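You operate a simulated robot arm through the tools that you are given. There is no shell and no other tool.

You run a simulated two-armed robot. Do the job below in one go: nothing can be reset, and whatever is moved stays where it is left.

## Task
Heat both pots until they steam, then turn the hotplate off.
Fine: both dials on HI; each dial back to 0 once its pot steams, before it boils; the power switch off; the lids stay on the bench.
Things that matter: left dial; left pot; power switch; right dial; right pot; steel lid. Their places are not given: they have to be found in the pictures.

Only the result counts: the job must be done as asked and must still hold three seconds after the hand-in. Knocking over, shifting, dropping, spilling or breaking anything else fails it. A push-on lid holds only when it is set on centred and level and pressed home; a screw cap is set on level and turned clockwise until tight.

## Robot
Two 7-joint arms with two-finger parallel grippers on one trunk that stands fixed in place. Base frame: the origin is at the foot of the trunk, x ahead of it, y to its left, z up; the work surface is at about z = 95. Lengths are in cm, angles in degrees, forces in N, time in s.
The left shoulder is at [11, 16.9, 151.1], the right one opposite. With the tool pointing down near the work surface each hand reaches from about 44 to 74 cm from the base axis, measured 20 degrees to its own side. Payload 1.57 kg a hand.
Tool frame (each hand has its own): the origin (TCP) lies between the finger pads and is the grasp point; the fingertips stand 3 cm ahead of it; z points along the fingers, y is the line along which they close. The gripper opens to 8 cm. The fingers are 1.7 cm wide and 1.2 cm thick; the gripper's body (4 by 8.2 cm) begins 8 cm behind the TCP.
Orientation is told as [roll, pitch, yaw] about the base's x, y, z axes, in that order, counted from this pose: with the fingers straight down and closing along the base's y, the tool's x points along the base's -x, its y along +y and its z along -z.

## Interface
- The arms move only by the tool play_rows. It takes "left_rows", "right_rows" or both (then of equal length, played together; a hand with none holds still); each is a list of rows, each a list of 6 numbers: the shift along the base's x, y, z in mm, then the turn, a rotation vector about the base's x, y, z in degrees. In form: [[x, y, z, wx, wy, wz], ...]. A call has 1 to 20 rows; each row shifts and turns the commanded pose from where the row before left it. "left_jaw" and "right_jaw" are, for a hand that has rows, the opening, from 0 (shut) to 1 (fully open), set as the call begins (left out, the last holds). Each row takes 0.2 s and may step no farther than 5 cm and 8.6 degrees from the row before; otherwise, or with a gripper value out of range, the whole call is refused. A pose out of reach is approached as far as the arm can. The call stops where the force on the tool passes 90 N (or 10 N more than at its start, if that is more) or the arm is blocked; 0.2 s more then pass. The fingers move at their own pace (about 7.2 cm/s each) and stop on an object; they squeeze with about 41 N. The grip force told is the motor's: it shows also when the fingers shut on nothing. Time passes only in rows, and 0.2 s behind the last, so rows that do not move let the fingers close. It gives the time, the measured TCP pose, the force on the tool (base axes), the opening and the grip force at its end, in the units of the frame above (readings bear some noise), with the torque about the TCP (base axes, N m) and any sound that the robot's microphone picked up.
- Cameras (640 x 400 px; columns grow to the right, rows downward): "scene" is now at [15.81, -2.59, 170.24]; the picture's right is [-0.31, -0.95, 0.00], its down [-0.65, 0.21, -0.73] and it looks along [0.69, -0.23, -0.69] (base axes); focal length 320 px, centre (320, 200). "left" rides on the left gripper at [7.2, 0.7, -12.2] in its tool frame; the picture's right is [-0.09, 1.00, 0.00], its down [-0.84, -0.08, -0.54] and it looks along [-0.54, -0.05, 0.84] (tool axes); focal length 238 px, centre (320, 200). "right" rides on the right gripper at [7.2, -0.7, -12.2] in its tool frame; the picture's right is [0.09, 1.00, 0.00], its down [-0.84, 0.08, -0.54] and it looks along [-0.54, 0.05, 0.84] (tool axes); focal length 238 px, centre (320, 200).
- capture(camera): a new picture of that camera. It takes no simulated time.
- move_column(by): slides the trunk up (or, below 0, down) by that many cm; the arms and the scene camera ride with it, the base frame stays. It gives what a move gives, with no picture.
- head_to(pan, tilt): turns the head with the scene camera to pan (to the left, within 86 degrees either way) and tilt (down, from -29 to 69), counted from straight ahead of the robot. It gives what a move gives.
- pixel_to_xyz(camera, pixels): for up to 12 pixels [column, row] of the newest picture of that camera ("zoom" is the newest enlarged one), the place [x, y, z] in the base frame of the surface seen there, good to about 0.3 cm. It takes no simulated time.
- close_up(camera, box): a new picture of the part [left, top, right, bottom] of that camera's present view, enlarged. It takes no simulated time.
- job_done(): hands the job in; it is judged then, once.

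Unless the task says otherwise, let go and move clear before handing in.

The tools are called by a JSON object that holds its "fn" and its "kwargs". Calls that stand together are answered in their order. play_rows: Moves the arms, as the interface text tells. Its arguments: {"type":"object","properties":{"left_rows":{"type":"array","items":{"type":"array","items":{"type":"number"}}},"left_jaw":{"type":"number"},"right_rows":{"type":"array","items":{"type":"array","items":{"type":"number"}}},"right_jaw":{"type":"number"}},"required":[]} The other tools are called the same way: move_column (by) moves the trunk up or down; head_to (pan, tilt) turns the head that bears the scene camera; capture (camera) takes a picture; pixel_to_xyz (camera, pixels) gives the place of the surface under pixels of a picture; close_up (camera, box) takes an enlarged picture of a part of a camera's view; job_done () hands the job in.

At the start:

```text
time_s: 0.0
left_position: [68.65, 14.07, 121.76]
left_tool_rot: [0.0, 0.0, 0.0]
left_wrist_force: [0.1, -0.5, 0.2]
left_moment: [0.04, -0.01, 0.0]
left_gripper_width: 8.01
left_grasp_force: 0.0
right_position: [56.12, -43.8, 121.8]
right_tool_rot: [-0.1, 0.1, 0.1]
right_wrist_force: [-0.5, -0.1, 0.4]
right_moment: [-0.02, -0.02, 0.03]
right_gripper_width: 7.97
right_grasp_force: 0.2
trunk travel left (down, up): [-82.5, 6.5]
head pan, tilt (commanded): [-18.3, 43.2]
```

scene: 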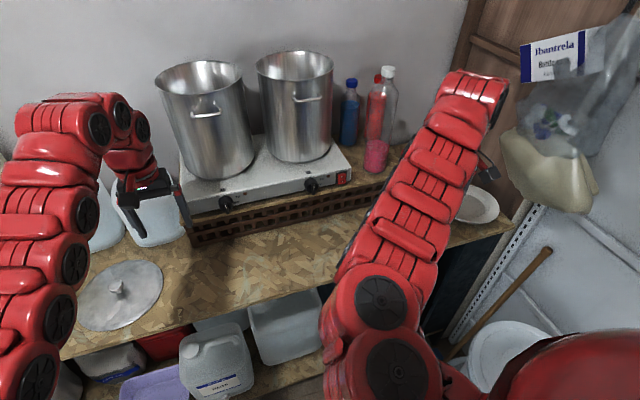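
right: 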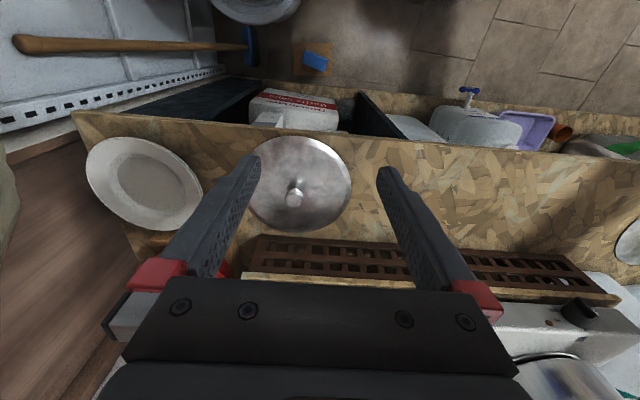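
left: 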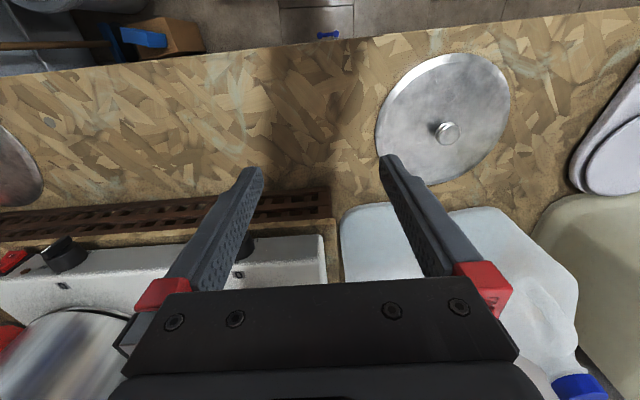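

The scene picture shows a hotplate with two pots, dials near (225,203) and (311,185), and a red switch near (342,178). I'll take close-ups of the front panel to find the dials' marks and places.

{"fn": "close_up", "kwargs": {"camera": "scene", "box": [180, 150, 370, 250]}}

{"fn": "pixel_to_xyz", "kwargs": {"camera": "scene", "pixels": [[225, 203], [311, 185], [342, 178], [225, 195], [305, 178], [190, 235], [270, 190], [245, 170], [200, 70], [295, 60], [115, 290], [160, 120]]}}

```text
3.37 times, centred on (275, 200) of scene
```

zoom: 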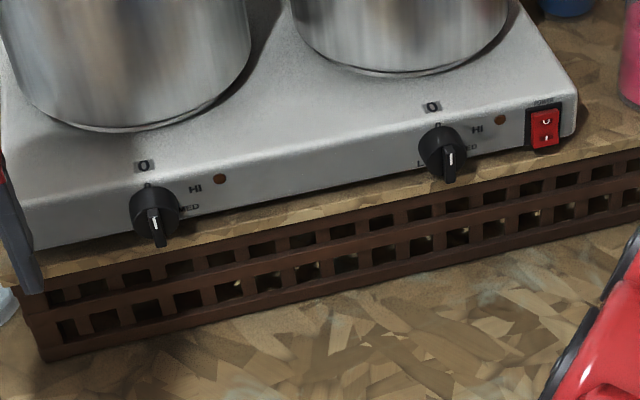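

```text
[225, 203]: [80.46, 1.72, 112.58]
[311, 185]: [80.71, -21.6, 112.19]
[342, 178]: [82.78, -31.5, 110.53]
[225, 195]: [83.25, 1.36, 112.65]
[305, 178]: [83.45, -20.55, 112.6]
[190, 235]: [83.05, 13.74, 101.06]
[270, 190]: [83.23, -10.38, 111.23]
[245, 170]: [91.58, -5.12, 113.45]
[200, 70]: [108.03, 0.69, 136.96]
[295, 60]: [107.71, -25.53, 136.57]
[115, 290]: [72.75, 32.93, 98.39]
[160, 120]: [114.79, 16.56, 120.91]
```

The dials stick out of the front panel (about x 80 to 83, y 1.7 and -21.6, z about 112), with the red switch at about (82.8, -31.5, 110.5). I'll zoom further to read the scale and pointer on each dial and to see the switch.

{"fn": "close_up", "kwargs": {"camera": "scene", "box": [205, 185, 261, 220]}}

{"fn": "close_up", "kwargs": {"camera": "scene", "box": [297, 165, 353, 200]}}

```text
11.43 times, centred on (233, 202) of scene
```

zoom: 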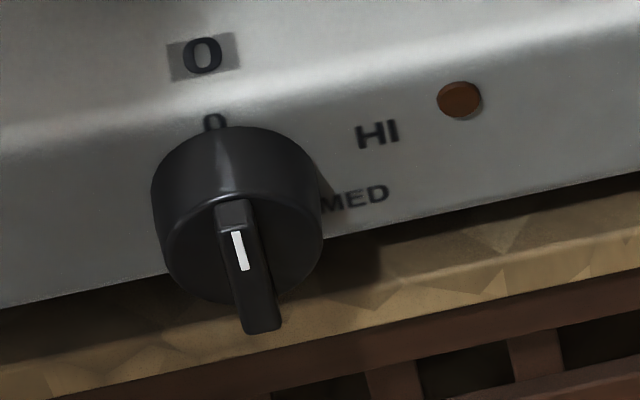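

```text
11.43 times, centred on (325, 182) of scene
```

zoom: 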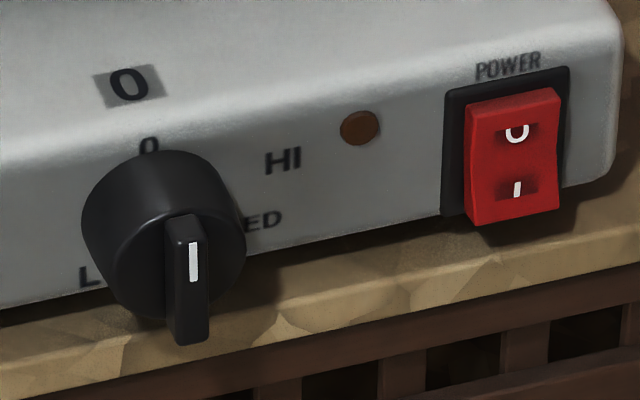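

Both pointers' white marks sit at the 0 end (top), HI lies to the right (clockwise), and the rocker has O on top and I at the bottom. I'll swing the right hand to point forward, well in front of the panel, so its camera can see the switch and dials.

{"fn": "play_rows", "kwargs": {"right_rows": [[8, 12, -3, 0, -8.2, 0], [8, 12, -3, 0, -8.2, 0], [8, 12, -3, 0, -8.2, 0], [8, 12, -3, 0, -8.2, 0], [8, 12, -3, 0, -8.2, 0], [8, 12, -3, 0, -8.2, 0], [8, 12, -3, 0, -8.2, 0], [8, 12, -3, 0, -8.2, 0], [8, 12, -3, 0, -8.2, 0], [8, 12, -3, 0, -8.2, 0], [8, 12, -3, 0, -8, 0]], "right_jaw": 0.5}}

{"fn": "capture", "kwargs": {"camera": "scene"}}

{"fn": "capture", "kwargs": {"camera": "right"}}

```text
time_s: 2.4
left_position: [68.73, 13.92, 121.81]
left_tool_rot: [0.0, 0.0, 0.0]
left_wrist_force: [-0.4, -0.2, -0.3]
left_moment: [0.02, -0.03, 0.05]
left_gripper_width: 8.0
left_grasp_force: 0.1
right_position: [56.05, -43.91, 121.74]
right_tool_rot: [0.0, 0.0, 0.0]
right_wrist_force: [-0.9, 0.6, -1.1]
right_moment: [0.01, -0.02, -0.01]
right_gripper_width: 3.99
right_grasp_force: 0.0
right hand out of reach, approached as far as the arm can: row 1, 2, 3, 4, 5, 6, 7, 8, 9, 10, 11
trunk travel left (down, up): [-82.5, 6.5]
head pan, tilt (commanded): [-18.3, 43.2]
```

```text
taken
```

scene: 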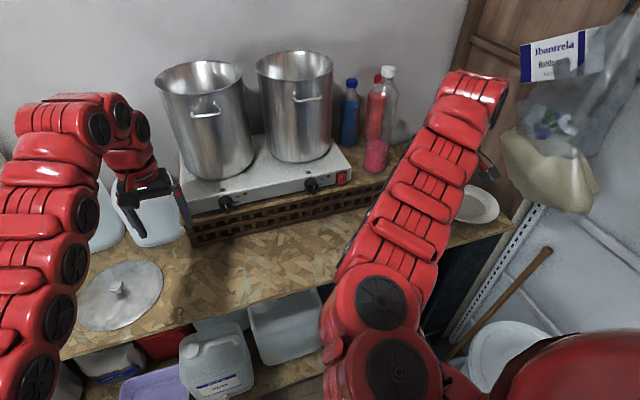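

```text
taken
```

right: 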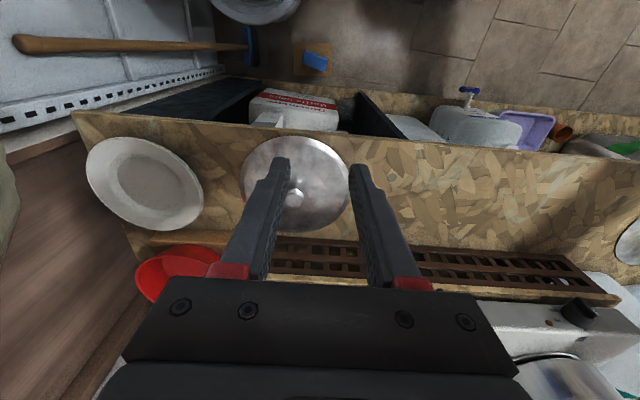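

The right hand did not move: every row was reported out of reach, so pitching that way at this place seems to hit a limit. I'll test a small plain shift plus a small pitch to learn what is possible.

{"fn": "play_rows", "kwargs": {"right_rows": [[10, 20, 0, 0, 0, 0]]}}

{"fn": "play_rows", "kwargs": {"right_rows": [[0, 0, 0, 0, -4, 0]]}}

{"fn": "play_rows", "kwargs": {"right_rows": [[0, 0, 0, 0, 8, 0]]}}

```text
time_s: 2.8
left_position: [68.83, 14.07, 121.59]
left_tool_rot: [-0.2, 0.0, 0.0]
left_wrist_force: [0.1, 0.6, -0.6]
left_moment: [-0.02, 0.01, -0.01]
left_gripper_width: 7.96
left_grasp_force: 0.2
right_position: [57.03, -41.76, 121.65]
right_tool_rot: [-0.1, -0.1, 0.0]
right_wrist_force: [0.2, 0.1, 0.1]
right_moment: [-0.02, 0.03, 0.01]
right_gripper_width: 4.01
right_grasp_force: 0.1
trunk travel left (down, up): [-82.5, 6.5]
head pan, tilt (commanded): [-18.3, 43.2]
```

```text
time_s: 3.2
left_position: [68.79, 13.99, 121.79]
left_tool_rot: [0.1, -0.1, 0.0]
left_wrist_force: [-0.9, 0.3, -0.1]
left_moment: [0.0, 0.01, 0.02]
left_gripper_width: 7.97
left_grasp_force: 0.1
right_position: [56.95, -41.83, 121.72]
right_tool_rot: [0.0, 0.0, 0.0]
right_wrist_force: [0.0, 0.8, 0.2]
right_moment: [-0.01, -0.01, 0.01]
right_gripper_width: 3.97
right_grasp_force: 0.1
right hand out of reach, approached as far as the arm can: row 1
trunk travel left (down, up): [-82.5, 6.5]
head pan, tilt (commanded): [-18.3, 43.2]
```

```text
time_s: 3.6
left_position: [68.95, 13.95, 121.57]
left_tool_rot: [0.0, 0.1, -0.1]
left_wrist_force: [-0.5, -0.5, -0.5]
left_moment: [0.0, 0.01, -0.02]
left_gripper_width: 7.99
left_grasp_force: 0.0
right_position: [57.16, -41.89, 121.67]
right_tool_rot: [0.0, 8.0, 0.0]
right_wrist_force: [-0.2, 0.7, -0.8]
right_moment: [0.0, 0.04, 0.01]
right_gripper_width: 3.99
right_grasp_force: 0.1
trunk travel left (down, up): [-82.5, 6.5]
head pan, tilt (commanded): [-18.3, 43.2]
```

Pitching the fingers toward the robot works (+8), but away does not at this spot. I'll probe whether yawing or other positions free the wrist, and look at the arm from the left camera too.

{"fn": "play_rows", "kwargs": {"right_rows": [[0, 0, 0, 0, -8, 0], [0, 0, 0, 0, -1, 0]]}}

{"fn": "play_rows", "kwargs": {"right_rows": [[-30, 20, 0, 0, 0, 0], [-30, 20, 0, 0, 0, 0], [-20, 20, 0, 0, 0, 0], [0, 0, 0, 0, -4, 0], [0, 0, 0, 0, -4, 0]]}}

{"fn": "capture", "kwargs": {"camera": "scene"}}

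```text
time_s: 4.2
left_position: [68.79, 14.08, 121.7]
left_tool_rot: [0.0, -0.1, 0.0]
left_wrist_force: [0.5, 0.4, -0.2]
left_moment: [0.02, -0.01, 0.01]
left_gripper_width: 8.02
left_grasp_force: 0.1
right_position: [56.97, -41.91, 121.7]
right_tool_rot: [0.1, 0.0, 0.1]
right_wrist_force: [1.2, 0.2, -0.2]
right_moment: [0.02, 0.0, 0.03]
right_gripper_width: 4.01
right_grasp_force: 0.1
trunk travel left (down, up): [-82.5, 6.5]
head pan, tilt (commanded): [-18.3, 43.2]
```

```text
time_s: 5.4
left_position: [68.64, 14.0, 121.76]
left_tool_rot: [0.1, 0.0, 0.0]
left_wrist_force: [0.1, -0.9, 1.2]
left_moment: [-0.01, -0.03, -0.01]
left_gripper_width: 8.02
left_grasp_force: 0.0
right_position: [58.62, -43.27, 122.88]
right_tool_rot: [0.0, -4.0, 0.0]
right_wrist_force: [0.2, 0.6, -0.1]
right_moment: [0.0, -0.02, -0.05]
right_gripper_width: 4.01
right_grasp_force: 0.1
right hand out of reach, approached as far as the arm can: row 1, 2, 3, 4, 5
trunk travel left (down, up): [-82.5, 6.5]
head pan, tilt (commanded): [-18.3, 43.2]
```

```text
taken
```

scene: 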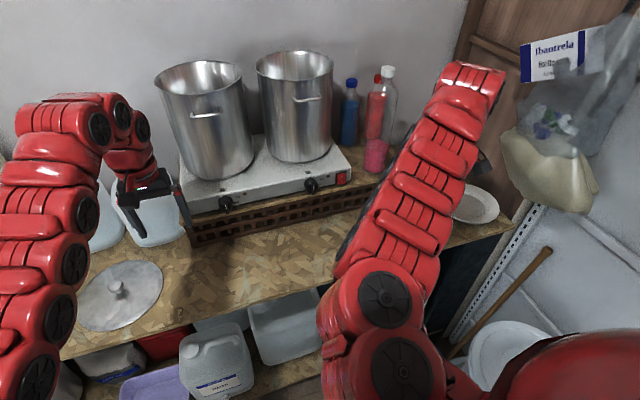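

Moving back toward the robot is what's blocked (inner reach limit), so pitching forward about the TCP pushes the wrist too close in. I'll pitch about the wrist instead, moving the TCP forward and up as it turns, staying right of the right pot (y about -43).

{"fn": "play_rows", "kwargs": {"right_rows": [[42, 0, 5, 0, -8, 0], [40, 0, 12, 0, -8, 0], [38, 0, 18, 0, -8, 0], [35, 0, 20, 0, -8, 0], [30, 0, 20, 0, -8, 0]]}}

{"fn": "capture", "kwargs": {"camera": "scene"}}

{"fn": "capture", "kwargs": {"camera": "right"}}

```text
time_s: 6.6
left_position: [68.83, 13.92, 121.77]
left_tool_rot: [0.1, 0.0, 0.0]
left_wrist_force: [-0.1, 0.1, 0.5]
left_moment: [0.01, 0.01, -0.01]
left_gripper_width: 7.96
left_grasp_force: 0.2
right_position: [77.35, -42.98, 129.99]
right_tool_rot: [0.1, -44.0, 0.0]
right_wrist_force: [0.3, -0.4, 0.2]
right_moment: [-0.01, 0.02, 0.01]
right_gripper_width: 4.02
right_grasp_force: 0.0
trunk travel left (down, up): [-82.5, 6.5]
head pan, tilt (commanded): [-18.3, 43.2]
```

```text
taken
```

scene: 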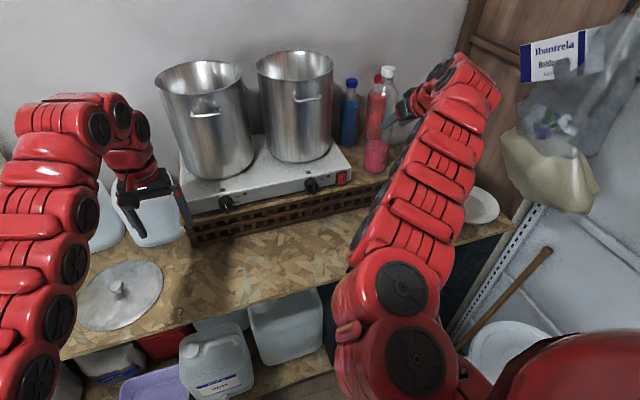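

```text
taken
```

right: 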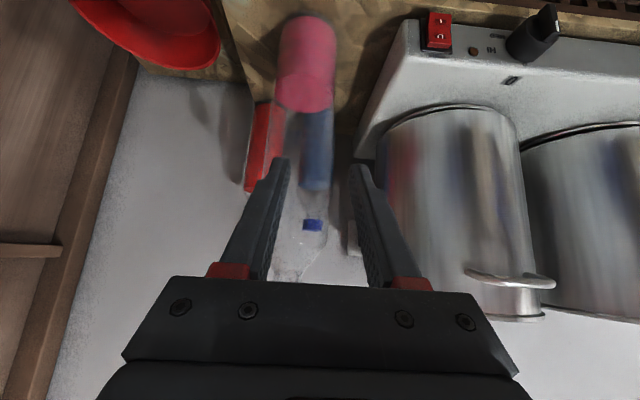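

The wrist now pitches freely (now -44 degrees), and the right camera shows the switch at (437,30) and right dial at (533,35), plus bottles and a pink cup ahead of the hand. I'll zoom on the switch and measure these places.

{"fn": "close_up", "kwargs": {"camera": "right", "box": [400, 0, 580, 112]}}

{"fn": "pixel_to_xyz", "kwargs": {"camera": "right", "pixels": [[305, 60], [262, 150], [318, 150], [313, 225], [437, 18], [437, 45], [548, 15], [530, 45], [440, 180], [520, 280], [410, 50], [308, 20]]}}

```text
3.56 times, centred on (490, 56) of right
```

zoom: 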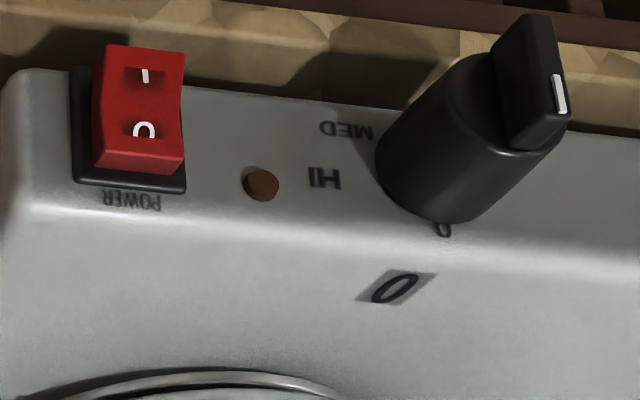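

```text
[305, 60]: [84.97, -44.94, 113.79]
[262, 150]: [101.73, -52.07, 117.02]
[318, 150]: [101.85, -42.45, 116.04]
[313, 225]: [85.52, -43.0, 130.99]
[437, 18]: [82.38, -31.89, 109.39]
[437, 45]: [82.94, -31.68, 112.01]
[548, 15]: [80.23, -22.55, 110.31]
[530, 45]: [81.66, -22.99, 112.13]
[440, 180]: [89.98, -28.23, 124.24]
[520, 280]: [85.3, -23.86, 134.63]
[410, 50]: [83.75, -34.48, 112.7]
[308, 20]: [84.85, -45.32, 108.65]
```

The I half of the rocker measures slightly nearer (x 82.4) than the O half (x 82.9), which suggests it is off now, but I need a better view. A clear bottle stands near (86,-43), so I'll draw back and swing to horizontal in front of the switch.

{"fn": "play_rows", "kwargs": {"right_rows": [[-10, 15, -20, 0, -7.7, 0], [-6, 17, -28, 0, -7.7, 0], [-6, 17, -28, 0, -7.7, 0], [-6, 17, -28, 0, -7.7, 0], [-3, 17, -28, 0, -7.7, 0], [-2, 17, -25, 0, -7.5, 0]]}}

{"fn": "capture", "kwargs": {"camera": "right"}}

{"fn": "capture", "kwargs": {"camera": "scene"}}

```text
time_s: 8.0
left_position: [68.9, 14.12, 121.6]
left_tool_rot: [-0.1, 0.0, 0.0]
left_wrist_force: [-0.3, 0.8, -1.0]
left_moment: [-0.07, 0.02, 0.03]
left_gripper_width: 8.02
left_grasp_force: 0.0
right_position: [73.79, -32.94, 114.3]
right_tool_rot: [-101.1, -89.9, 101.1]
right_wrist_force: [0.4, -0.2, -0.4]
right_moment: [-0.02, 0.0, -0.02]
right_gripper_width: 4.0
right_grasp_force: 0.0
right hand out of reach, approached as far as the arm can: row 1
trunk travel left (down, up): [-82.5, 6.5]
head pan, tilt (commanded): [-18.3, 43.2]
```

```text
taken
```

right: 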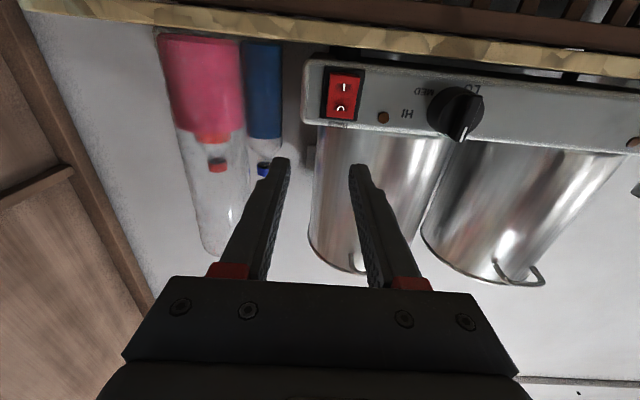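

```text
taken
```

scene: 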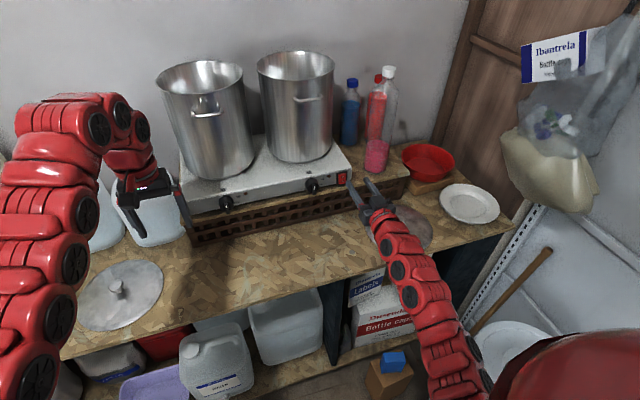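

The right hand now points straight at the panel; the right camera (image upside down) shows the switch at (342,95) and dial at (455,112). I'll zoom in on those.

{"fn": "close_up", "kwargs": {"camera": "right", "box": [310, 55, 400, 130]}}

{"fn": "pixel_to_xyz", "kwargs": {"camera": "right", "pixels": [[344, 76], [344, 88], [341, 100], [340, 110], [330, 95], [355, 95], [328, 120], [463, 90], [460, 112], [462, 138], [432, 112], [395, 110]]}}

{"fn": "close_up", "kwargs": {"camera": "right", "box": [395, 65, 525, 155]}}

{"fn": "pixel_to_xyz", "kwargs": {"camera": "zoom", "pixels": [[280, 280], [330, 200], [400, 150], [330, 130], [230, 220], [100, 230], [160, 220], [500, 230], [380, 120]]}}

```text
5.33 times, centred on (355, 92) of right
```

zoom: 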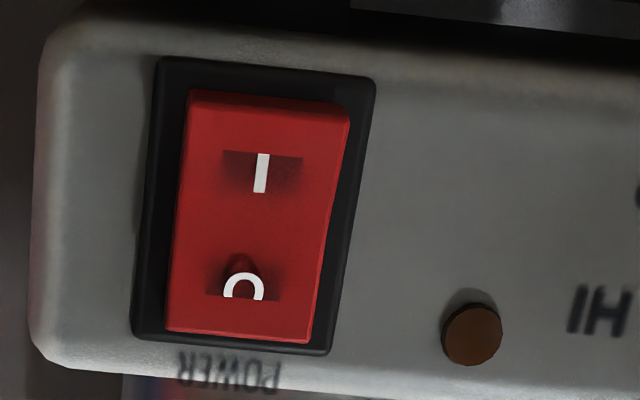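

```text
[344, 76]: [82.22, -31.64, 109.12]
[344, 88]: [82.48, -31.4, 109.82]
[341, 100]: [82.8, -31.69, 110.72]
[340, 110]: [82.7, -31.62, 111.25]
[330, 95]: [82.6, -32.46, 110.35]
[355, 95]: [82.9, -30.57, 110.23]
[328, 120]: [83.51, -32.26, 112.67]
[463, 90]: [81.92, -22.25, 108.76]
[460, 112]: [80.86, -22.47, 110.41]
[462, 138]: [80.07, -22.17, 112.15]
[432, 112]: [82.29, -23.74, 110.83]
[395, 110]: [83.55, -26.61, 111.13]
```

```text
4.44 times, centred on (460, 110) of right
```

zoom: 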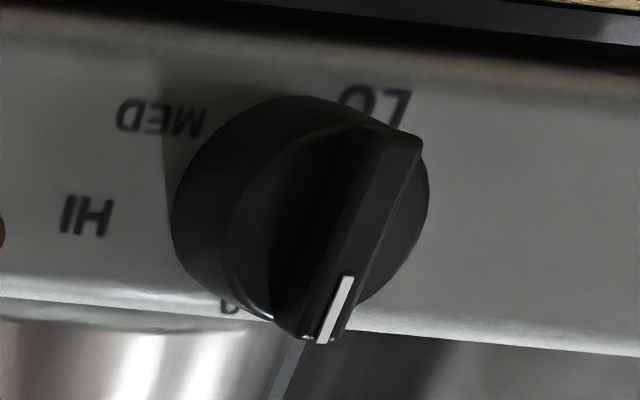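

```text
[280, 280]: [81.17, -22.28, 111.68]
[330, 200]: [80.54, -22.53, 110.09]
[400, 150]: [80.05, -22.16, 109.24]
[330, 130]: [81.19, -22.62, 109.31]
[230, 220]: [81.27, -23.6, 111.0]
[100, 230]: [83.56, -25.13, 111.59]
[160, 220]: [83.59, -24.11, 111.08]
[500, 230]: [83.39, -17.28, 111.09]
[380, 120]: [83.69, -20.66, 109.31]
```

The rocker's I end (bottom) stands proud at x 82.2 against x 82.7 at the O end, so the power is off now. The panel is at x≈83.5, the knob face at 81.2 and the grip bar's front at 80.05. I'll measure the labels to work out the HI angle.

{"fn": "pixel_to_xyz", "kwargs": {"camera": "zoom", "pixels": [[72, 215], [98, 217], [160, 118], [375, 100], [225, 306], [270, 160], [430, 190], [335, 310], [420, 145], [350, 260], [300, 330], [390, 240]]}}

{"fn": "close_up", "kwargs": {"camera": "scene", "box": [205, 170, 365, 270]}}

```text
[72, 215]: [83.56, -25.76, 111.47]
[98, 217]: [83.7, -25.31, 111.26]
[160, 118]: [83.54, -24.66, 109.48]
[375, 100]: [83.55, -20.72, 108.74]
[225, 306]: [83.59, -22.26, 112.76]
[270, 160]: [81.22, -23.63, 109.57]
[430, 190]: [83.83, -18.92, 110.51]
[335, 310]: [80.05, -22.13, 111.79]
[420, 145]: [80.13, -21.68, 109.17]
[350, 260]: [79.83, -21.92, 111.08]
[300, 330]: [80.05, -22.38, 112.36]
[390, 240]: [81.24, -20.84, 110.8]
```

```text
4.00 times, centred on (285, 220) of scene
```

zoom: 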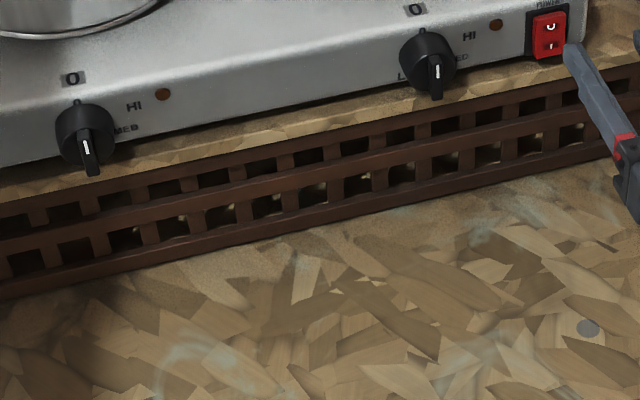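

The knob axis looks to be near y=-22.15, z=110.5, with HI about 75 degrees clockwise from the top. I'll bring the right hand straight in front of the right dial for a square view.

{"fn": "play_rows", "kwargs": {"right_rows": [[0, 20, -7, 0, 0, 0], [0, 22, -8, 0, 0, 0], [0, 22, -8, 0, 0, 0], [0, 22, -8, 0, 0, 0], [0, 22, -7, 0, 0, 0]]}}

{"fn": "capture", "kwargs": {"camera": "right"}}

{"fn": "close_up", "kwargs": {"camera": "right", "box": [240, 50, 400, 150]}}

{"fn": "pixel_to_xyz", "kwargs": {"camera": "right", "pixels": [[320, 100], [320, 120], [320, 80]]}}

```text
time_s: 9.2
left_position: [68.72, 14.05, 121.83]
left_tool_rot: [0.0, 0.0, -0.1]
left_wrist_force: [-0.1, 0.0, -0.2]
left_moment: [0.01, 0.01, 0.0]
left_gripper_width: 8.01
left_grasp_force: 0.2
right_position: [73.85, -22.29, 110.8]
right_tool_rot: [-76.6, -89.9, 76.6]
right_wrist_force: [-0.8, 0.2, 0.0]
right_moment: [0.0, -0.01, -0.04]
right_gripper_width: 4.0
right_grasp_force: 0.0
trunk travel left (down, up): [-82.5, 6.5]
head pan, tilt (commanded): [-18.3, 43.2]
```

```text
taken
```

right: 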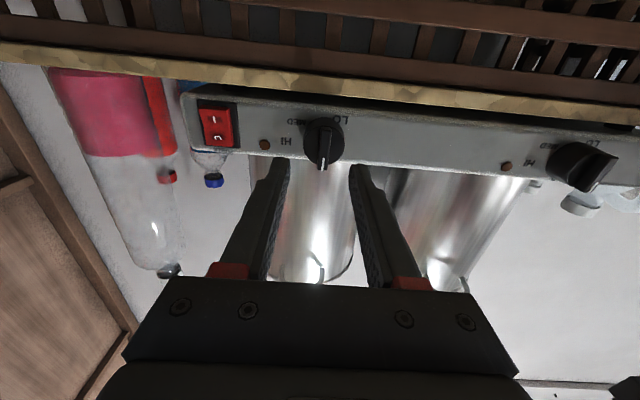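

```text
4.00 times, centred on (320, 100) of right
```

zoom: 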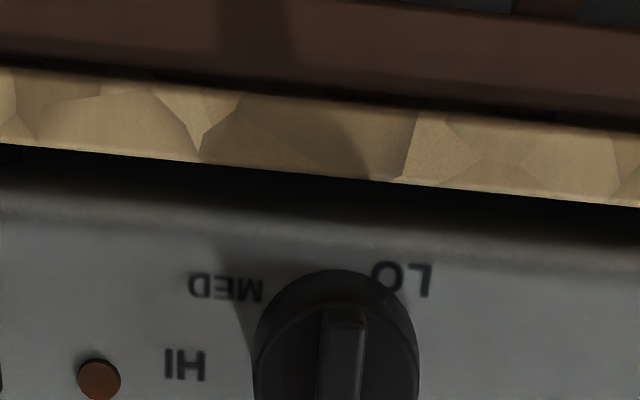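

```text
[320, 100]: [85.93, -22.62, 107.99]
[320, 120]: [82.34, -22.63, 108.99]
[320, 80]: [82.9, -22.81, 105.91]
```

The dial sits between the fingertips at (322,143) in the right picture. I'll zoom on that area and measure it again from this square view.

{"fn": "close_up", "kwargs": {"camera": "right", "box": [272, 100, 368, 160]}}

{"fn": "pixel_to_xyz", "kwargs": {"camera": "zoom", "pixels": [[75, 277], [112, 277], [130, 160], [400, 155], [300, 150], [325, 180], [330, 300], [330, 440], [230, 300], [430, 300], [310, 240], [360, 240]]}}

```text
6.67 times, centred on (320, 130) of right
```

zoom: 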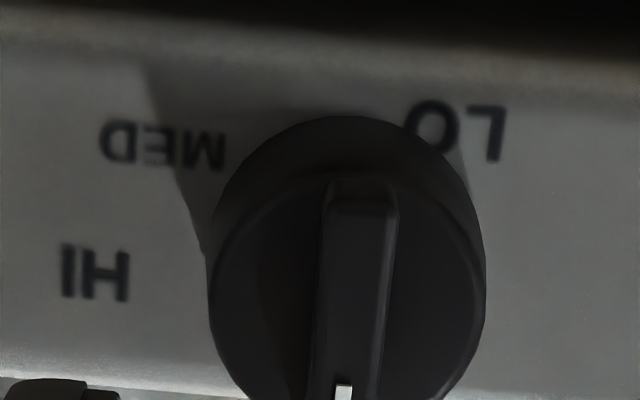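

```text
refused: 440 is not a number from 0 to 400
```

{"fn": "pixel_to_xyz", "kwargs": {"camera": "zoom", "pixels": [[68, 272], [117, 276], [118, 140], [210, 152], [430, 125], [490, 132], [360, 200], [350, 300], [225, 300], [475, 300], [320, 240], [390, 240]]}}

{"fn": "close_up", "kwargs": {"camera": "right", "box": [272, 120, 368, 180]}}

{"fn": "pixel_to_xyz", "kwargs": {"camera": "zoom", "pixels": [[340, 260], [340, 300], [310, 200], [375, 200], [345, 50], [345, 100], [180, 270], [480, 270], [350, 320]]}}

```text
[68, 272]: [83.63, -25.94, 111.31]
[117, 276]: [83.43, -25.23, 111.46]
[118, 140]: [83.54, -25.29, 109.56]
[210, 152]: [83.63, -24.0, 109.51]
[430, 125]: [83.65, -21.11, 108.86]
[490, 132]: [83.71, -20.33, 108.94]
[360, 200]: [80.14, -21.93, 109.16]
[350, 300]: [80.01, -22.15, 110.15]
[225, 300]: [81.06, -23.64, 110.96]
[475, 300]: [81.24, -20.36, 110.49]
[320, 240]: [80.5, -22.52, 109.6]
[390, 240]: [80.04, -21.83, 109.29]
```

```text
6.67 times, centred on (320, 150) of right
```

zoom: 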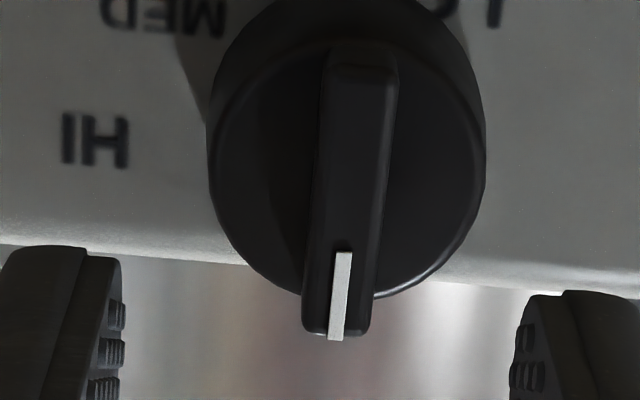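

```text
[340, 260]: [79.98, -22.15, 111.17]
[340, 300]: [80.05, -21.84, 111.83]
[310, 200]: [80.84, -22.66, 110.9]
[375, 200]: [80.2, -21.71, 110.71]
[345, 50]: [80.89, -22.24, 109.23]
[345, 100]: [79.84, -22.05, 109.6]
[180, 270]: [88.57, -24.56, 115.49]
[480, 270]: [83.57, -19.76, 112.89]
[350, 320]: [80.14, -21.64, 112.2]
```

The bar is centred at about (y -22.05, z 110.7), 0.85 cm thick, front at x=80, knob face at x=81.2, and HI sits about 77 degrees clockwise. I'll check in free space that the right wrist can roll +77 degrees and back.

{"fn": "play_rows", "kwargs": {"right_rows": [[0, 0, 0, 8.5, 0, 0], [0, 0, 0, 8.5, 0, 0], [0, 0, 0, 8.5, 0, 0], [0, 0, 0, 8.5, 0, 0], [0, 0, 0, 8.5, 0, 0], [0, 0, 0, 8.5, 0, 0], [0, 0, 0, 8.5, 0, 0], [0, 0, 0, 8.5, 0, 0], [0, 0, 0, 8.5, 0, 0]]}}

{"fn": "play_rows", "kwargs": {"right_rows": [[0, 0, 0, -8.5, 0, 0], [0, 0, 0, -8.5, 0, 0], [0, 0, 0, -8.5, 0, 0], [0, 0, 0, -8.5, 0, 0], [0, 0, 0, -8.5, 0, 0], [0, 0, 0, -8.5, 0, 0], [0, 0, 0, -8.5, 0, 0], [0, 0, 0, -8.5, 0, 0], [0, 0, 0, -8.5, 0, 0]]}}

```text
time_s: 11.2
left_position: [68.8, 14.04, 121.88]
left_tool_rot: [0.0, -0.1, 0.0]
left_wrist_force: [-0.2, 0.3, -0.7]
left_moment: [0.02, -0.03, 0.0]
left_gripper_width: 8.0
left_grasp_force: 0.2
right_position: [73.91, -22.65, 110.7]
right_tool_rot: [90.0, -13.4, -90.1]
right_wrist_force: [-0.8, 0.0, 0.4]
right_moment: [0.02, 0.02, 0.02]
right_gripper_width: 4.01
right_grasp_force: 0.1
trunk travel left (down, up): [-82.5, 6.5]
head pan, tilt (commanded): [-18.3, 43.2]
```

```text
time_s: 13.2
left_position: [68.68, 13.9, 121.82]
left_tool_rot: [0.1, 0.0, 0.0]
left_wrist_force: [1.0, 0.0, -1.1]
left_moment: [-0.02, -0.01, -0.02]
left_gripper_width: 8.03
left_grasp_force: 0.1
right_position: [73.77, -22.4, 110.82]
right_tool_rot: [-107.6, -89.8, 107.6]
right_wrist_force: [-0.4, 0.0, -0.3]
right_moment: [-0.02, 0.0, -0.02]
right_gripper_width: 4.01
right_grasp_force: 0.1
trunk travel left (down, up): [-82.5, 6.5]
head pan, tilt (commanded): [-18.3, 43.2]
```

The right wrist can do the dial's turn. Now for the left hand: I need the obstacles on its side (white jugs near (150,215) and (90,220), lid at (120,290), lattice front), so I'll measure them.

{"fn": "pixel_to_xyz", "kwargs": {"camera": "scene", "pixels": [[120, 200], [160, 225], [150, 240], [95, 190], [100, 235], [230, 230], [280, 222], [205, 112], [180, 170], [215, 165], [200, 95], [115, 285]]}}

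{"fn": "capture", "kwargs": {"camera": "left"}}

{"fn": "pixel_to_xyz", "kwargs": {"camera": "left", "pixels": [[480, 260], [520, 300], [580, 387], [350, 210], [600, 230], [540, 360], [445, 133], [320, 270], [60, 250], [60, 350], [150, 220], [240, 275]]}}

```text
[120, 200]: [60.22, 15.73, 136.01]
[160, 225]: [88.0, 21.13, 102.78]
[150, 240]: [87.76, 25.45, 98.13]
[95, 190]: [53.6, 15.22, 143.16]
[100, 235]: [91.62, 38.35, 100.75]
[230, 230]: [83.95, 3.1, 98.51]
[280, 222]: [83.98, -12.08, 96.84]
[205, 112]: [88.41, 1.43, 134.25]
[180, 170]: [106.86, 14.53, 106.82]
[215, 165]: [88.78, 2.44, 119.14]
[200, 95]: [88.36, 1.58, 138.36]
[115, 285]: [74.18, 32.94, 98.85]
```

```text
taken
```

left: 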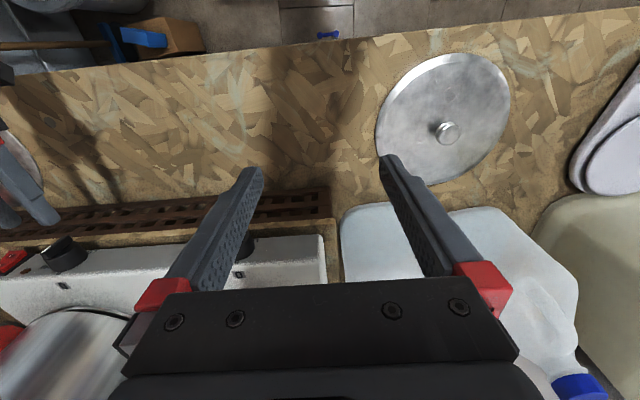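

```text
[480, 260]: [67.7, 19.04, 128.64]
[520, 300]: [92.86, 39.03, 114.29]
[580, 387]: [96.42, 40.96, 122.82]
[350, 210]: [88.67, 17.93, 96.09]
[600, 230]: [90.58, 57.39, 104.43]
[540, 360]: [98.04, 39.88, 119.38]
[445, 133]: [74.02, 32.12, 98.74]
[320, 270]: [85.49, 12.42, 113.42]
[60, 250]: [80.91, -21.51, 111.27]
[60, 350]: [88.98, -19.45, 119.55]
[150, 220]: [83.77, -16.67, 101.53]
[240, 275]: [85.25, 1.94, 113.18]
```

Everything in front of x≈84 is free apart from the dials, so I can mirror the right hand's path: swing the left hand out to y≈40 while pitching, then down to horizontal, then across to the left dial.

{"fn": "play_rows", "kwargs": {"left_rows": [[25, 43, 5, 0, -7.4, 0], [22, 43, 8, 0, -7.4, 0], [20, 43, 12, 0, -7.4, 0], [18, 43, 18, 0, -7.4, 0], [10, 43, 19, 0, -7.4, 0], [8, 43, 20, 0, -7.4, 0]], "left_jaw": 0.5}}

{"fn": "play_rows", "kwargs": {"left_rows": [[-5, -15, -20, 0, -7.7, 0], [-7, -17, -28, 0, -7.7, 0], [-7, -17, -28, 0, -7.7, 0], [-7, -17, -28, 0, -7.7, 0], [-7, -17, -28, 0, -7.7, 0], [-7, -17, -28, 0, -7.1, 0]]}}

{"fn": "capture", "kwargs": {"camera": "scene"}}

{"fn": "capture", "kwargs": {"camera": "left"}}

```text
time_s: 14.6
left_position: [78.85, 39.86, 129.84]
left_tool_rot: [-0.1, -44.5, 0.0]
left_wrist_force: [-0.2, 0.5, -0.1]
left_moment: [-0.01, 0.02, -0.04]
left_gripper_width: 4.01
left_grasp_force: 0.1
right_position: [73.77, -22.24, 110.92]
right_tool_rot: [-105.0, -89.9, 104.9]
right_wrist_force: [-0.4, 1.1, 0.2]
right_moment: [0.02, 0.01, -0.02]
right_gripper_width: 4.02
right_grasp_force: 0.1
trunk travel left (down, up): [-82.5, 6.5]
head pan, tilt (commanded): [-18.3, 43.2]
```

```text
time_s: 16.0
left_position: [74.88, 30.13, 113.82]
left_tool_rot: [9.6, -90.0, -9.6]
left_wrist_force: [0.3, -0.8, -0.3]
left_moment: [0.01, 0.02, -0.03]
left_gripper_width: 3.98
left_grasp_force: 0.0
right_position: [73.84, -22.36, 110.77]
right_tool_rot: [22.8, -89.9, -22.7]
right_wrist_force: [0.4, -1.3, -0.3]
right_moment: [0.02, 0.03, -0.05]
right_gripper_width: 3.98
right_grasp_force: 0.1
trunk travel left (down, up): [-82.5, 6.5]
head pan, tilt (commanded): [-18.3, 43.2]
```

```text
taken
```

scene: 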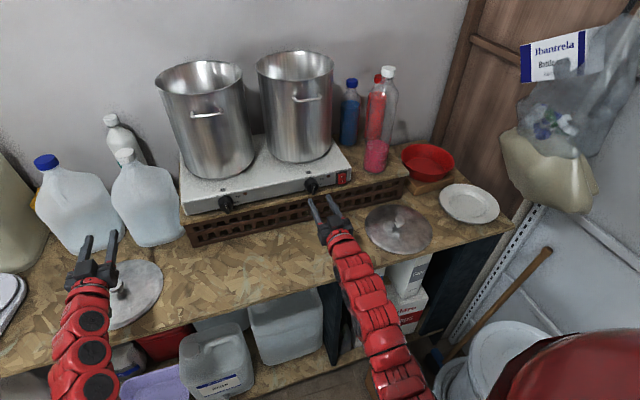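

```text
taken
```

left: 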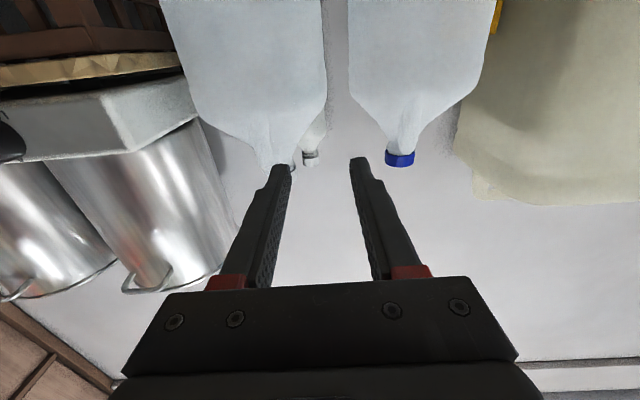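

The left hand is horizontal at (74.9, 30.1, 113.8) and clear of everything. I'll slide it across to stand in front of the left dial.

{"fn": "play_rows", "kwargs": {"left_rows": [[-2, -41, -4, 0, 0, 0], [-2, -41, -4, 0, 0, 0], [-2, -41, -4, 0, 0, 0], [-2, -41, -4, 0, 0, 0], [-1, -41, -5, 0, 0, 0], [-1, -41, -5, 0, 0, 0], [0, -41, -5, 0, 0, 0]]}}

{"fn": "capture", "kwargs": {"camera": "left"}}

{"fn": "close_up", "kwargs": {"camera": "left", "box": [272, 105, 368, 165]}}

{"fn": "capture", "kwargs": {"camera": "scene"}}

```text
time_s: 17.6
left_position: [73.97, 0.79, 110.86]
left_tool_rot: [83.0, -90.1, -83.0]
left_wrist_force: [0.7, -1.1, 0.0]
left_moment: [0.04, 0.03, 0.02]
left_gripper_width: 4.0
left_grasp_force: 0.1
right_position: [73.71, -22.56, 110.71]
right_tool_rot: [90.1, -90.0, -90.1]
right_wrist_force: [0.0, -0.4, -0.2]
right_moment: [-0.02, 0.0, 0.01]
right_gripper_width: 3.98
right_grasp_force: 0.0
trunk travel left (down, up): [-82.5, 6.5]
head pan, tilt (commanded): [-18.3, 43.2]
```

```text
taken
```

left: 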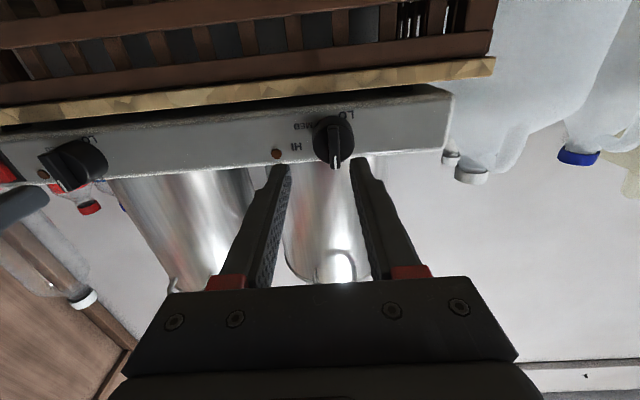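

```text
6.67 times, centred on (320, 135) of left
```

zoom: 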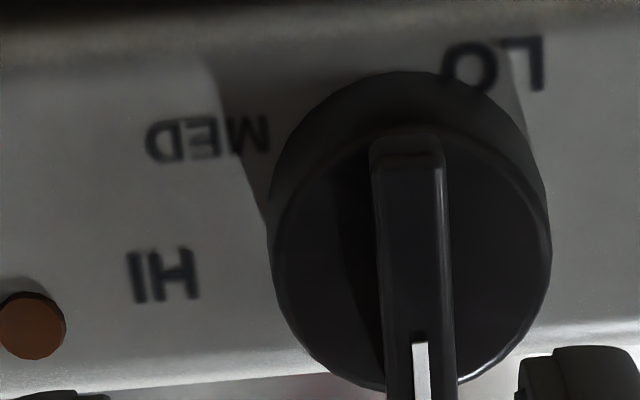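

```text
taken
```

scene: 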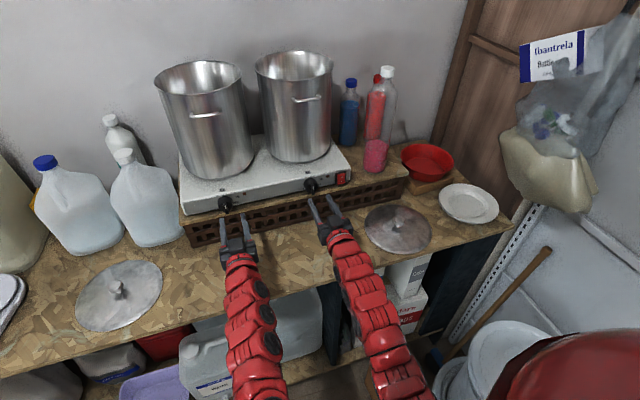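

The left hand is before the left dial, though it looks a bit to the right of it. I'll measure the left dial's bar and labels from this view.

{"fn": "pixel_to_xyz", "kwargs": {"camera": "zoom", "pixels": [[410, 180], [410, 250], [415, 320], [380, 250], [445, 250], [280, 250], [535, 250], [140, 275], [185, 275], [205, 140], [490, 65], [420, 370]]}}

{"fn": "close_up", "kwargs": {"camera": "left", "box": [288, 130, 384, 190]}}

{"fn": "pixel_to_xyz", "kwargs": {"camera": "zoom", "pixels": [[312, 180], [312, 230], [280, 170], [345, 170], [310, 120], [310, 60]]}}

{"fn": "play_rows", "kwargs": {"left_rows": [[0, 0, 0, 0, 0, 0]], "right_rows": [[0, 0, 0, 0, 0, 0]]}}

```text
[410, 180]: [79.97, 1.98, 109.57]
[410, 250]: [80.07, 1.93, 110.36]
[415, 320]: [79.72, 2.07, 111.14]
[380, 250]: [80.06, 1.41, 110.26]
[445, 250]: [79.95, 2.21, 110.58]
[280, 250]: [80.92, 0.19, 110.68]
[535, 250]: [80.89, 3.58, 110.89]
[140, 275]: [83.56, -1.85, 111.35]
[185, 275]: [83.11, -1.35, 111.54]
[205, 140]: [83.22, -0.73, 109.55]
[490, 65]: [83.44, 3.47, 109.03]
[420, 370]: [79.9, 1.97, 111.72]
```

```text
6.67 times, centred on (336, 160) of left
```

zoom: 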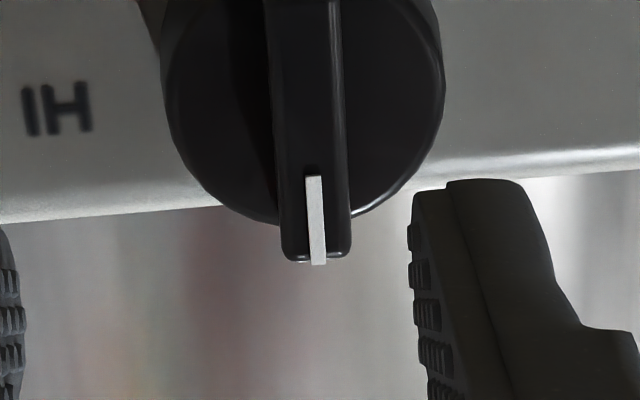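

```text
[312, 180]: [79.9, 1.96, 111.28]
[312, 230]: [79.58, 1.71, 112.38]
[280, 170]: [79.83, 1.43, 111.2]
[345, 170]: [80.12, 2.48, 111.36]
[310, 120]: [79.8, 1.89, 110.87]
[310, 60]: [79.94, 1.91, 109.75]
```

```text
time_s: 18.0
left_position: [74.0, 1.0, 110.9]
left_tool_rot: [58.1, -90.1, -58.1]
left_wrist_force: [-0.2, 0.0, -0.3]
left_moment: [0.02, -0.03, 0.01]
left_gripper_width: 4.01
left_grasp_force: 0.0
right_position: [73.84, -22.42, 110.76]
right_tool_rot: [22.7, -90.0, -22.6]
right_wrist_force: [0.5, -0.4, -0.6]
right_moment: [0.02, -0.01, 0.0]
right_gripper_width: 3.98
right_grasp_force: 0.2
trunk travel left (down, up): [-82.5, 6.5]
head pan, tilt (commanded): [-18.3, 43.2]
```

The left bar is centred at (y 1.93, z 110.7) and the hand is at y≈0.95; the right bar is at y -22.05 with the hand at -22.4. I'll align both, then advance so that the fingertips straddle the bars (tips near x 80.8, just short of the knob faces).

{"fn": "play_rows", "kwargs": {"left_rows": [[0, 10, -2, 0, 0, 0], [10, 0, 0, 0, 0, 0], [10, 0, 0, 0, 0, 0], [9, 0, 0, 0, 0, 0], [8, 0, 0, 0, 0, 0]], "right_rows": [[0, 3.5, -1, 0, 0, 0], [10, 0, 0, 0, 0, 0], [10, 0, 0, 0, 0, 0], [10, 0, 0, 0, 0, 0], [9, 0, 0, 0, 0, 0]]}}

{"fn": "capture", "kwargs": {"camera": "left"}}

{"fn": "capture", "kwargs": {"camera": "right"}}

{"fn": "close_up", "kwargs": {"camera": "left", "box": [272, 130, 368, 190]}}

{"fn": "close_up", "kwargs": {"camera": "right", "box": [272, 130, 368, 190]}}

```text
time_s: 19.2
left_position: [77.65, 2.12, 110.43]
left_tool_rot: [-36.6, -90.0, 36.6]
left_wrist_force: [0.5, -0.5, 0.5]
left_moment: [-0.03, -0.02, 0.03]
left_gripper_width: 3.98
left_grasp_force: 0.1
right_position: [77.83, -21.97, 110.77]
right_tool_rot: [-166.5, -89.9, 166.6]
right_wrist_force: [0.9, -0.2, -1.0]
right_moment: [0.01, -0.05, -0.02]
right_gripper_width: 4.05
right_grasp_force: 0.0
trunk travel left (down, up): [-82.5, 6.5]
head pan, tilt (commanded): [-18.3, 43.2]
```

```text
taken
```

left: 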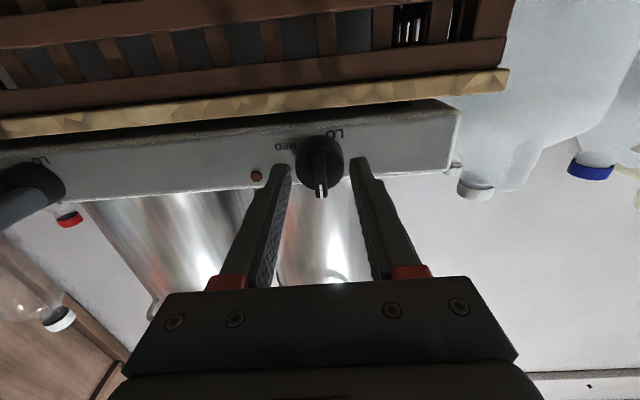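

```text
taken
```

right: 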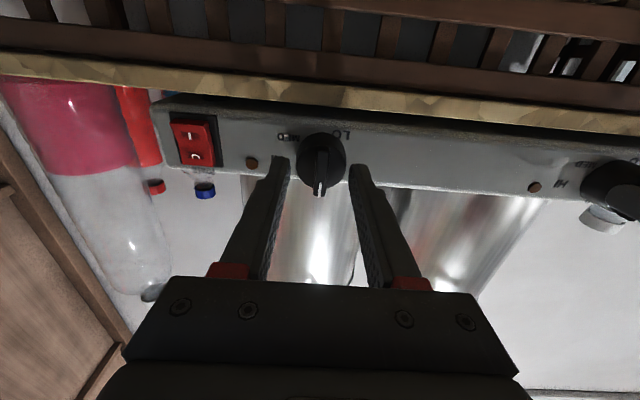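

```text
6.67 times, centred on (320, 160) of left
```

zoom: 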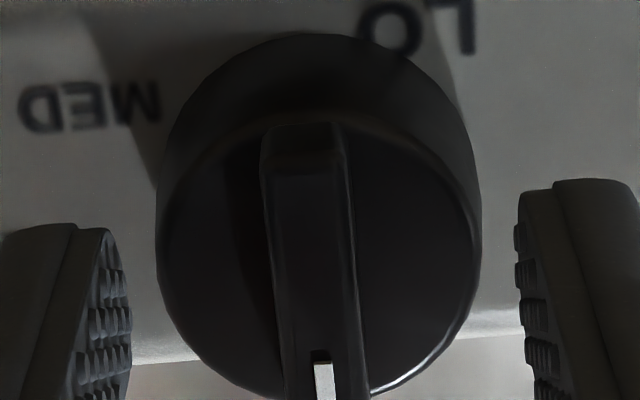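

```text
6.67 times, centred on (320, 160) of right
```

zoom: 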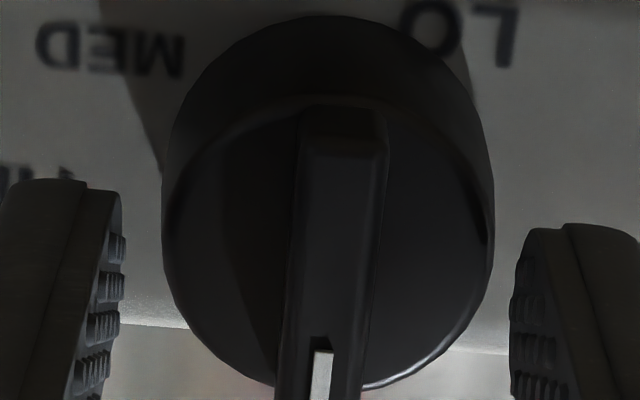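

Both hands straddle their bars well. Before turning the dials I'll switch the power on with the right hand: back out, shut the jaw, and line up with the I (bottom) half of the rocker at about (y -31.6, z 109.1).

{"fn": "play_rows", "kwargs": {"right_rows": [[-20, 0, 0, 0, 0, 0], [-20, 0, 0, 0, 0, 0], [-5, -32, -5, 0, 0, 0], [0, -32, -5, 0, 0, 0], [0, -32, -6, 0, 0, 0]]}}

{"fn": "play_rows", "kwargs": {"right_rows": [[0, 0, 0, 0, 0, 0], [0, 0, 0, 0, 0, 0]], "right_jaw": 0}}

{"fn": "capture", "kwargs": {"camera": "right"}}

{"fn": "close_up", "kwargs": {"camera": "right", "box": [272, 100, 368, 160]}}

{"fn": "pixel_to_xyz", "kwargs": {"camera": "right", "pixels": [[320, 125], [320, 130], [320, 135], [320, 140], [320, 145], [320, 150], [310, 135], [330, 135], [320, 120], [320, 160]]}}

```text
time_s: 20.4
left_position: [77.53, 2.07, 110.53]
left_tool_rot: [92.0, -90.0, -92.0]
left_wrist_force: [-0.2, -0.1, -0.1]
left_moment: [0.02, -0.01, -0.01]
left_gripper_width: 4.01
left_grasp_force: 0.1
right_position: [73.14, -31.81, 108.98]
right_tool_rot: [36.1, -89.9, -36.2]
right_wrist_force: [1.2, -0.3, 0.5]
right_moment: [0.02, 0.03, 0.03]
right_gripper_width: 4.0
right_grasp_force: 0.0
trunk travel left (down, up): [-82.5, 6.5]
head pan, tilt (commanded): [-18.3, 43.2]
```

```text
time_s: 21.0
left_position: [77.53, 2.09, 110.48]
left_tool_rot: [54.0, -90.0, -54.0]
left_wrist_force: [0.2, -0.4, -0.1]
left_moment: [-0.01, 0.01, -0.01]
left_gripper_width: 4.0
left_grasp_force: 0.1
right_position: [73.22, -31.76, 108.97]
right_tool_rot: [30.0, -90.0, -29.8]
right_wrist_force: [-0.4, 0.3, -0.5]
right_moment: [0.02, 0.0, 0.02]
right_gripper_width: 0.0
right_grasp_force: 21.3
trunk travel left (down, up): [-82.5, 6.5]
head pan, tilt (commanded): [-18.3, 43.2]
```

```text
taken
```

right: 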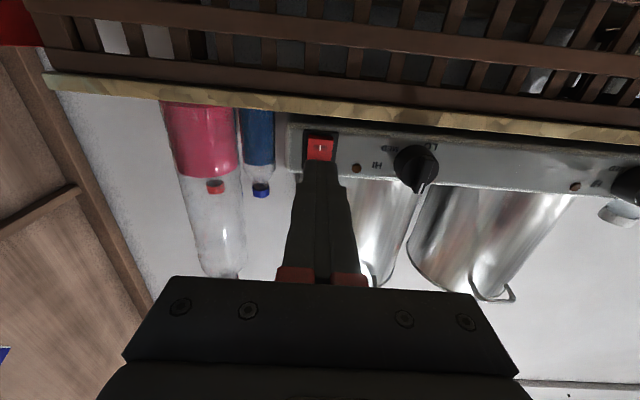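

```text
6.67 times, centred on (320, 130) of right
```

zoom: 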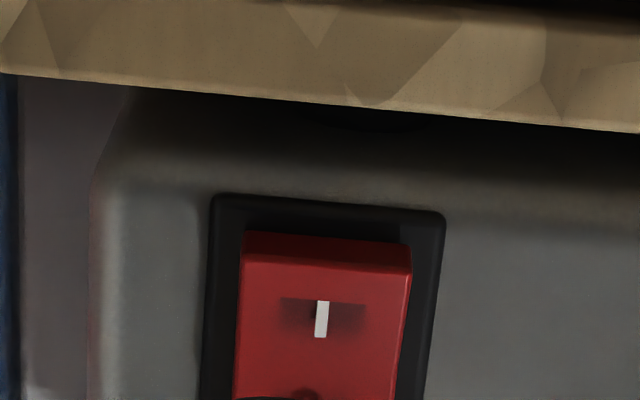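

```text
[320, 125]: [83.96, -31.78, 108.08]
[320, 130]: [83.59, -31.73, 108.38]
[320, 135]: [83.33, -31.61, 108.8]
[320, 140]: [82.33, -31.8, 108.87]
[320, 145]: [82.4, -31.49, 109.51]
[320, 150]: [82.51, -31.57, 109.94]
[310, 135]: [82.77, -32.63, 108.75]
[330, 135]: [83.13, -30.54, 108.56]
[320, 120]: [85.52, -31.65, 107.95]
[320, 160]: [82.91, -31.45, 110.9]
```

The I half clearly stands proud, with its underside visible at (325,245) in the zoom, so the power is off. I'll advance the shut fingertips to it and then press in millimetre steps.

{"fn": "play_rows", "kwargs": {"right_rows": [[20, 1.5, 0, 0, 0, 0], [20, 0, 0, 0, 0, 0], [12, 0, 0, 0, 0, 0], [4, 0, 0, 0, 0, 0], [2, 0, 0, 0, 0, 0], [1, 0, 0, 0, 0, 0]]}}

{"fn": "capture", "kwargs": {"camera": "right"}}

{"fn": "close_up", "kwargs": {"camera": "right", "box": [272, 120, 368, 180]}}

```text
time_s: 22.4
left_position: [77.58, 2.09, 110.48]
left_tool_rot: [-0.9, -90.0, 0.8]
left_wrist_force: [-0.3, 0.0, 0.8]
left_moment: [-0.02, -0.01, -0.04]
left_gripper_width: 3.99
left_grasp_force: 0.0
right_position: [79.1, -31.39, 109.22]
right_tool_rot: [-51.1, -90.0, 51.2]
right_wrist_force: [-1.1, 0.7, -0.3]
right_moment: [-0.02, 0.03, 0.01]
right_gripper_width: 0.01
right_grasp_force: 21.5
trunk travel left (down, up): [-82.5, 6.5]
head pan, tilt (commanded): [-18.3, 43.2]
```

```text
taken
```

right: 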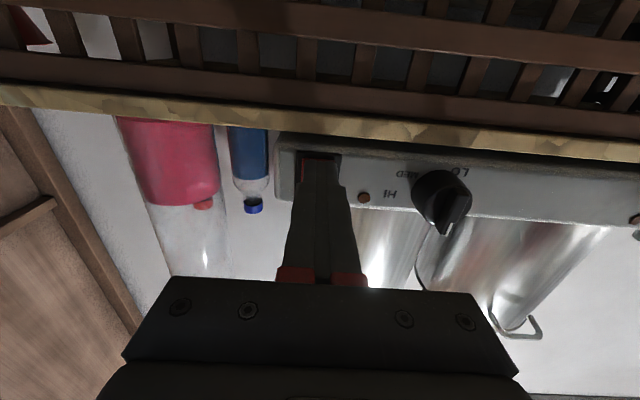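

```text
6.67 times, centred on (320, 150) of right
```

zoom: 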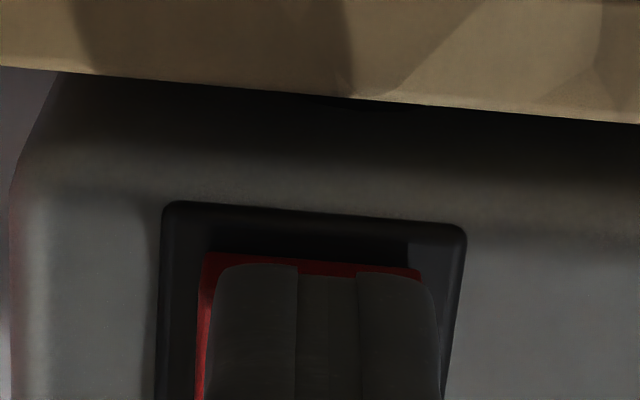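

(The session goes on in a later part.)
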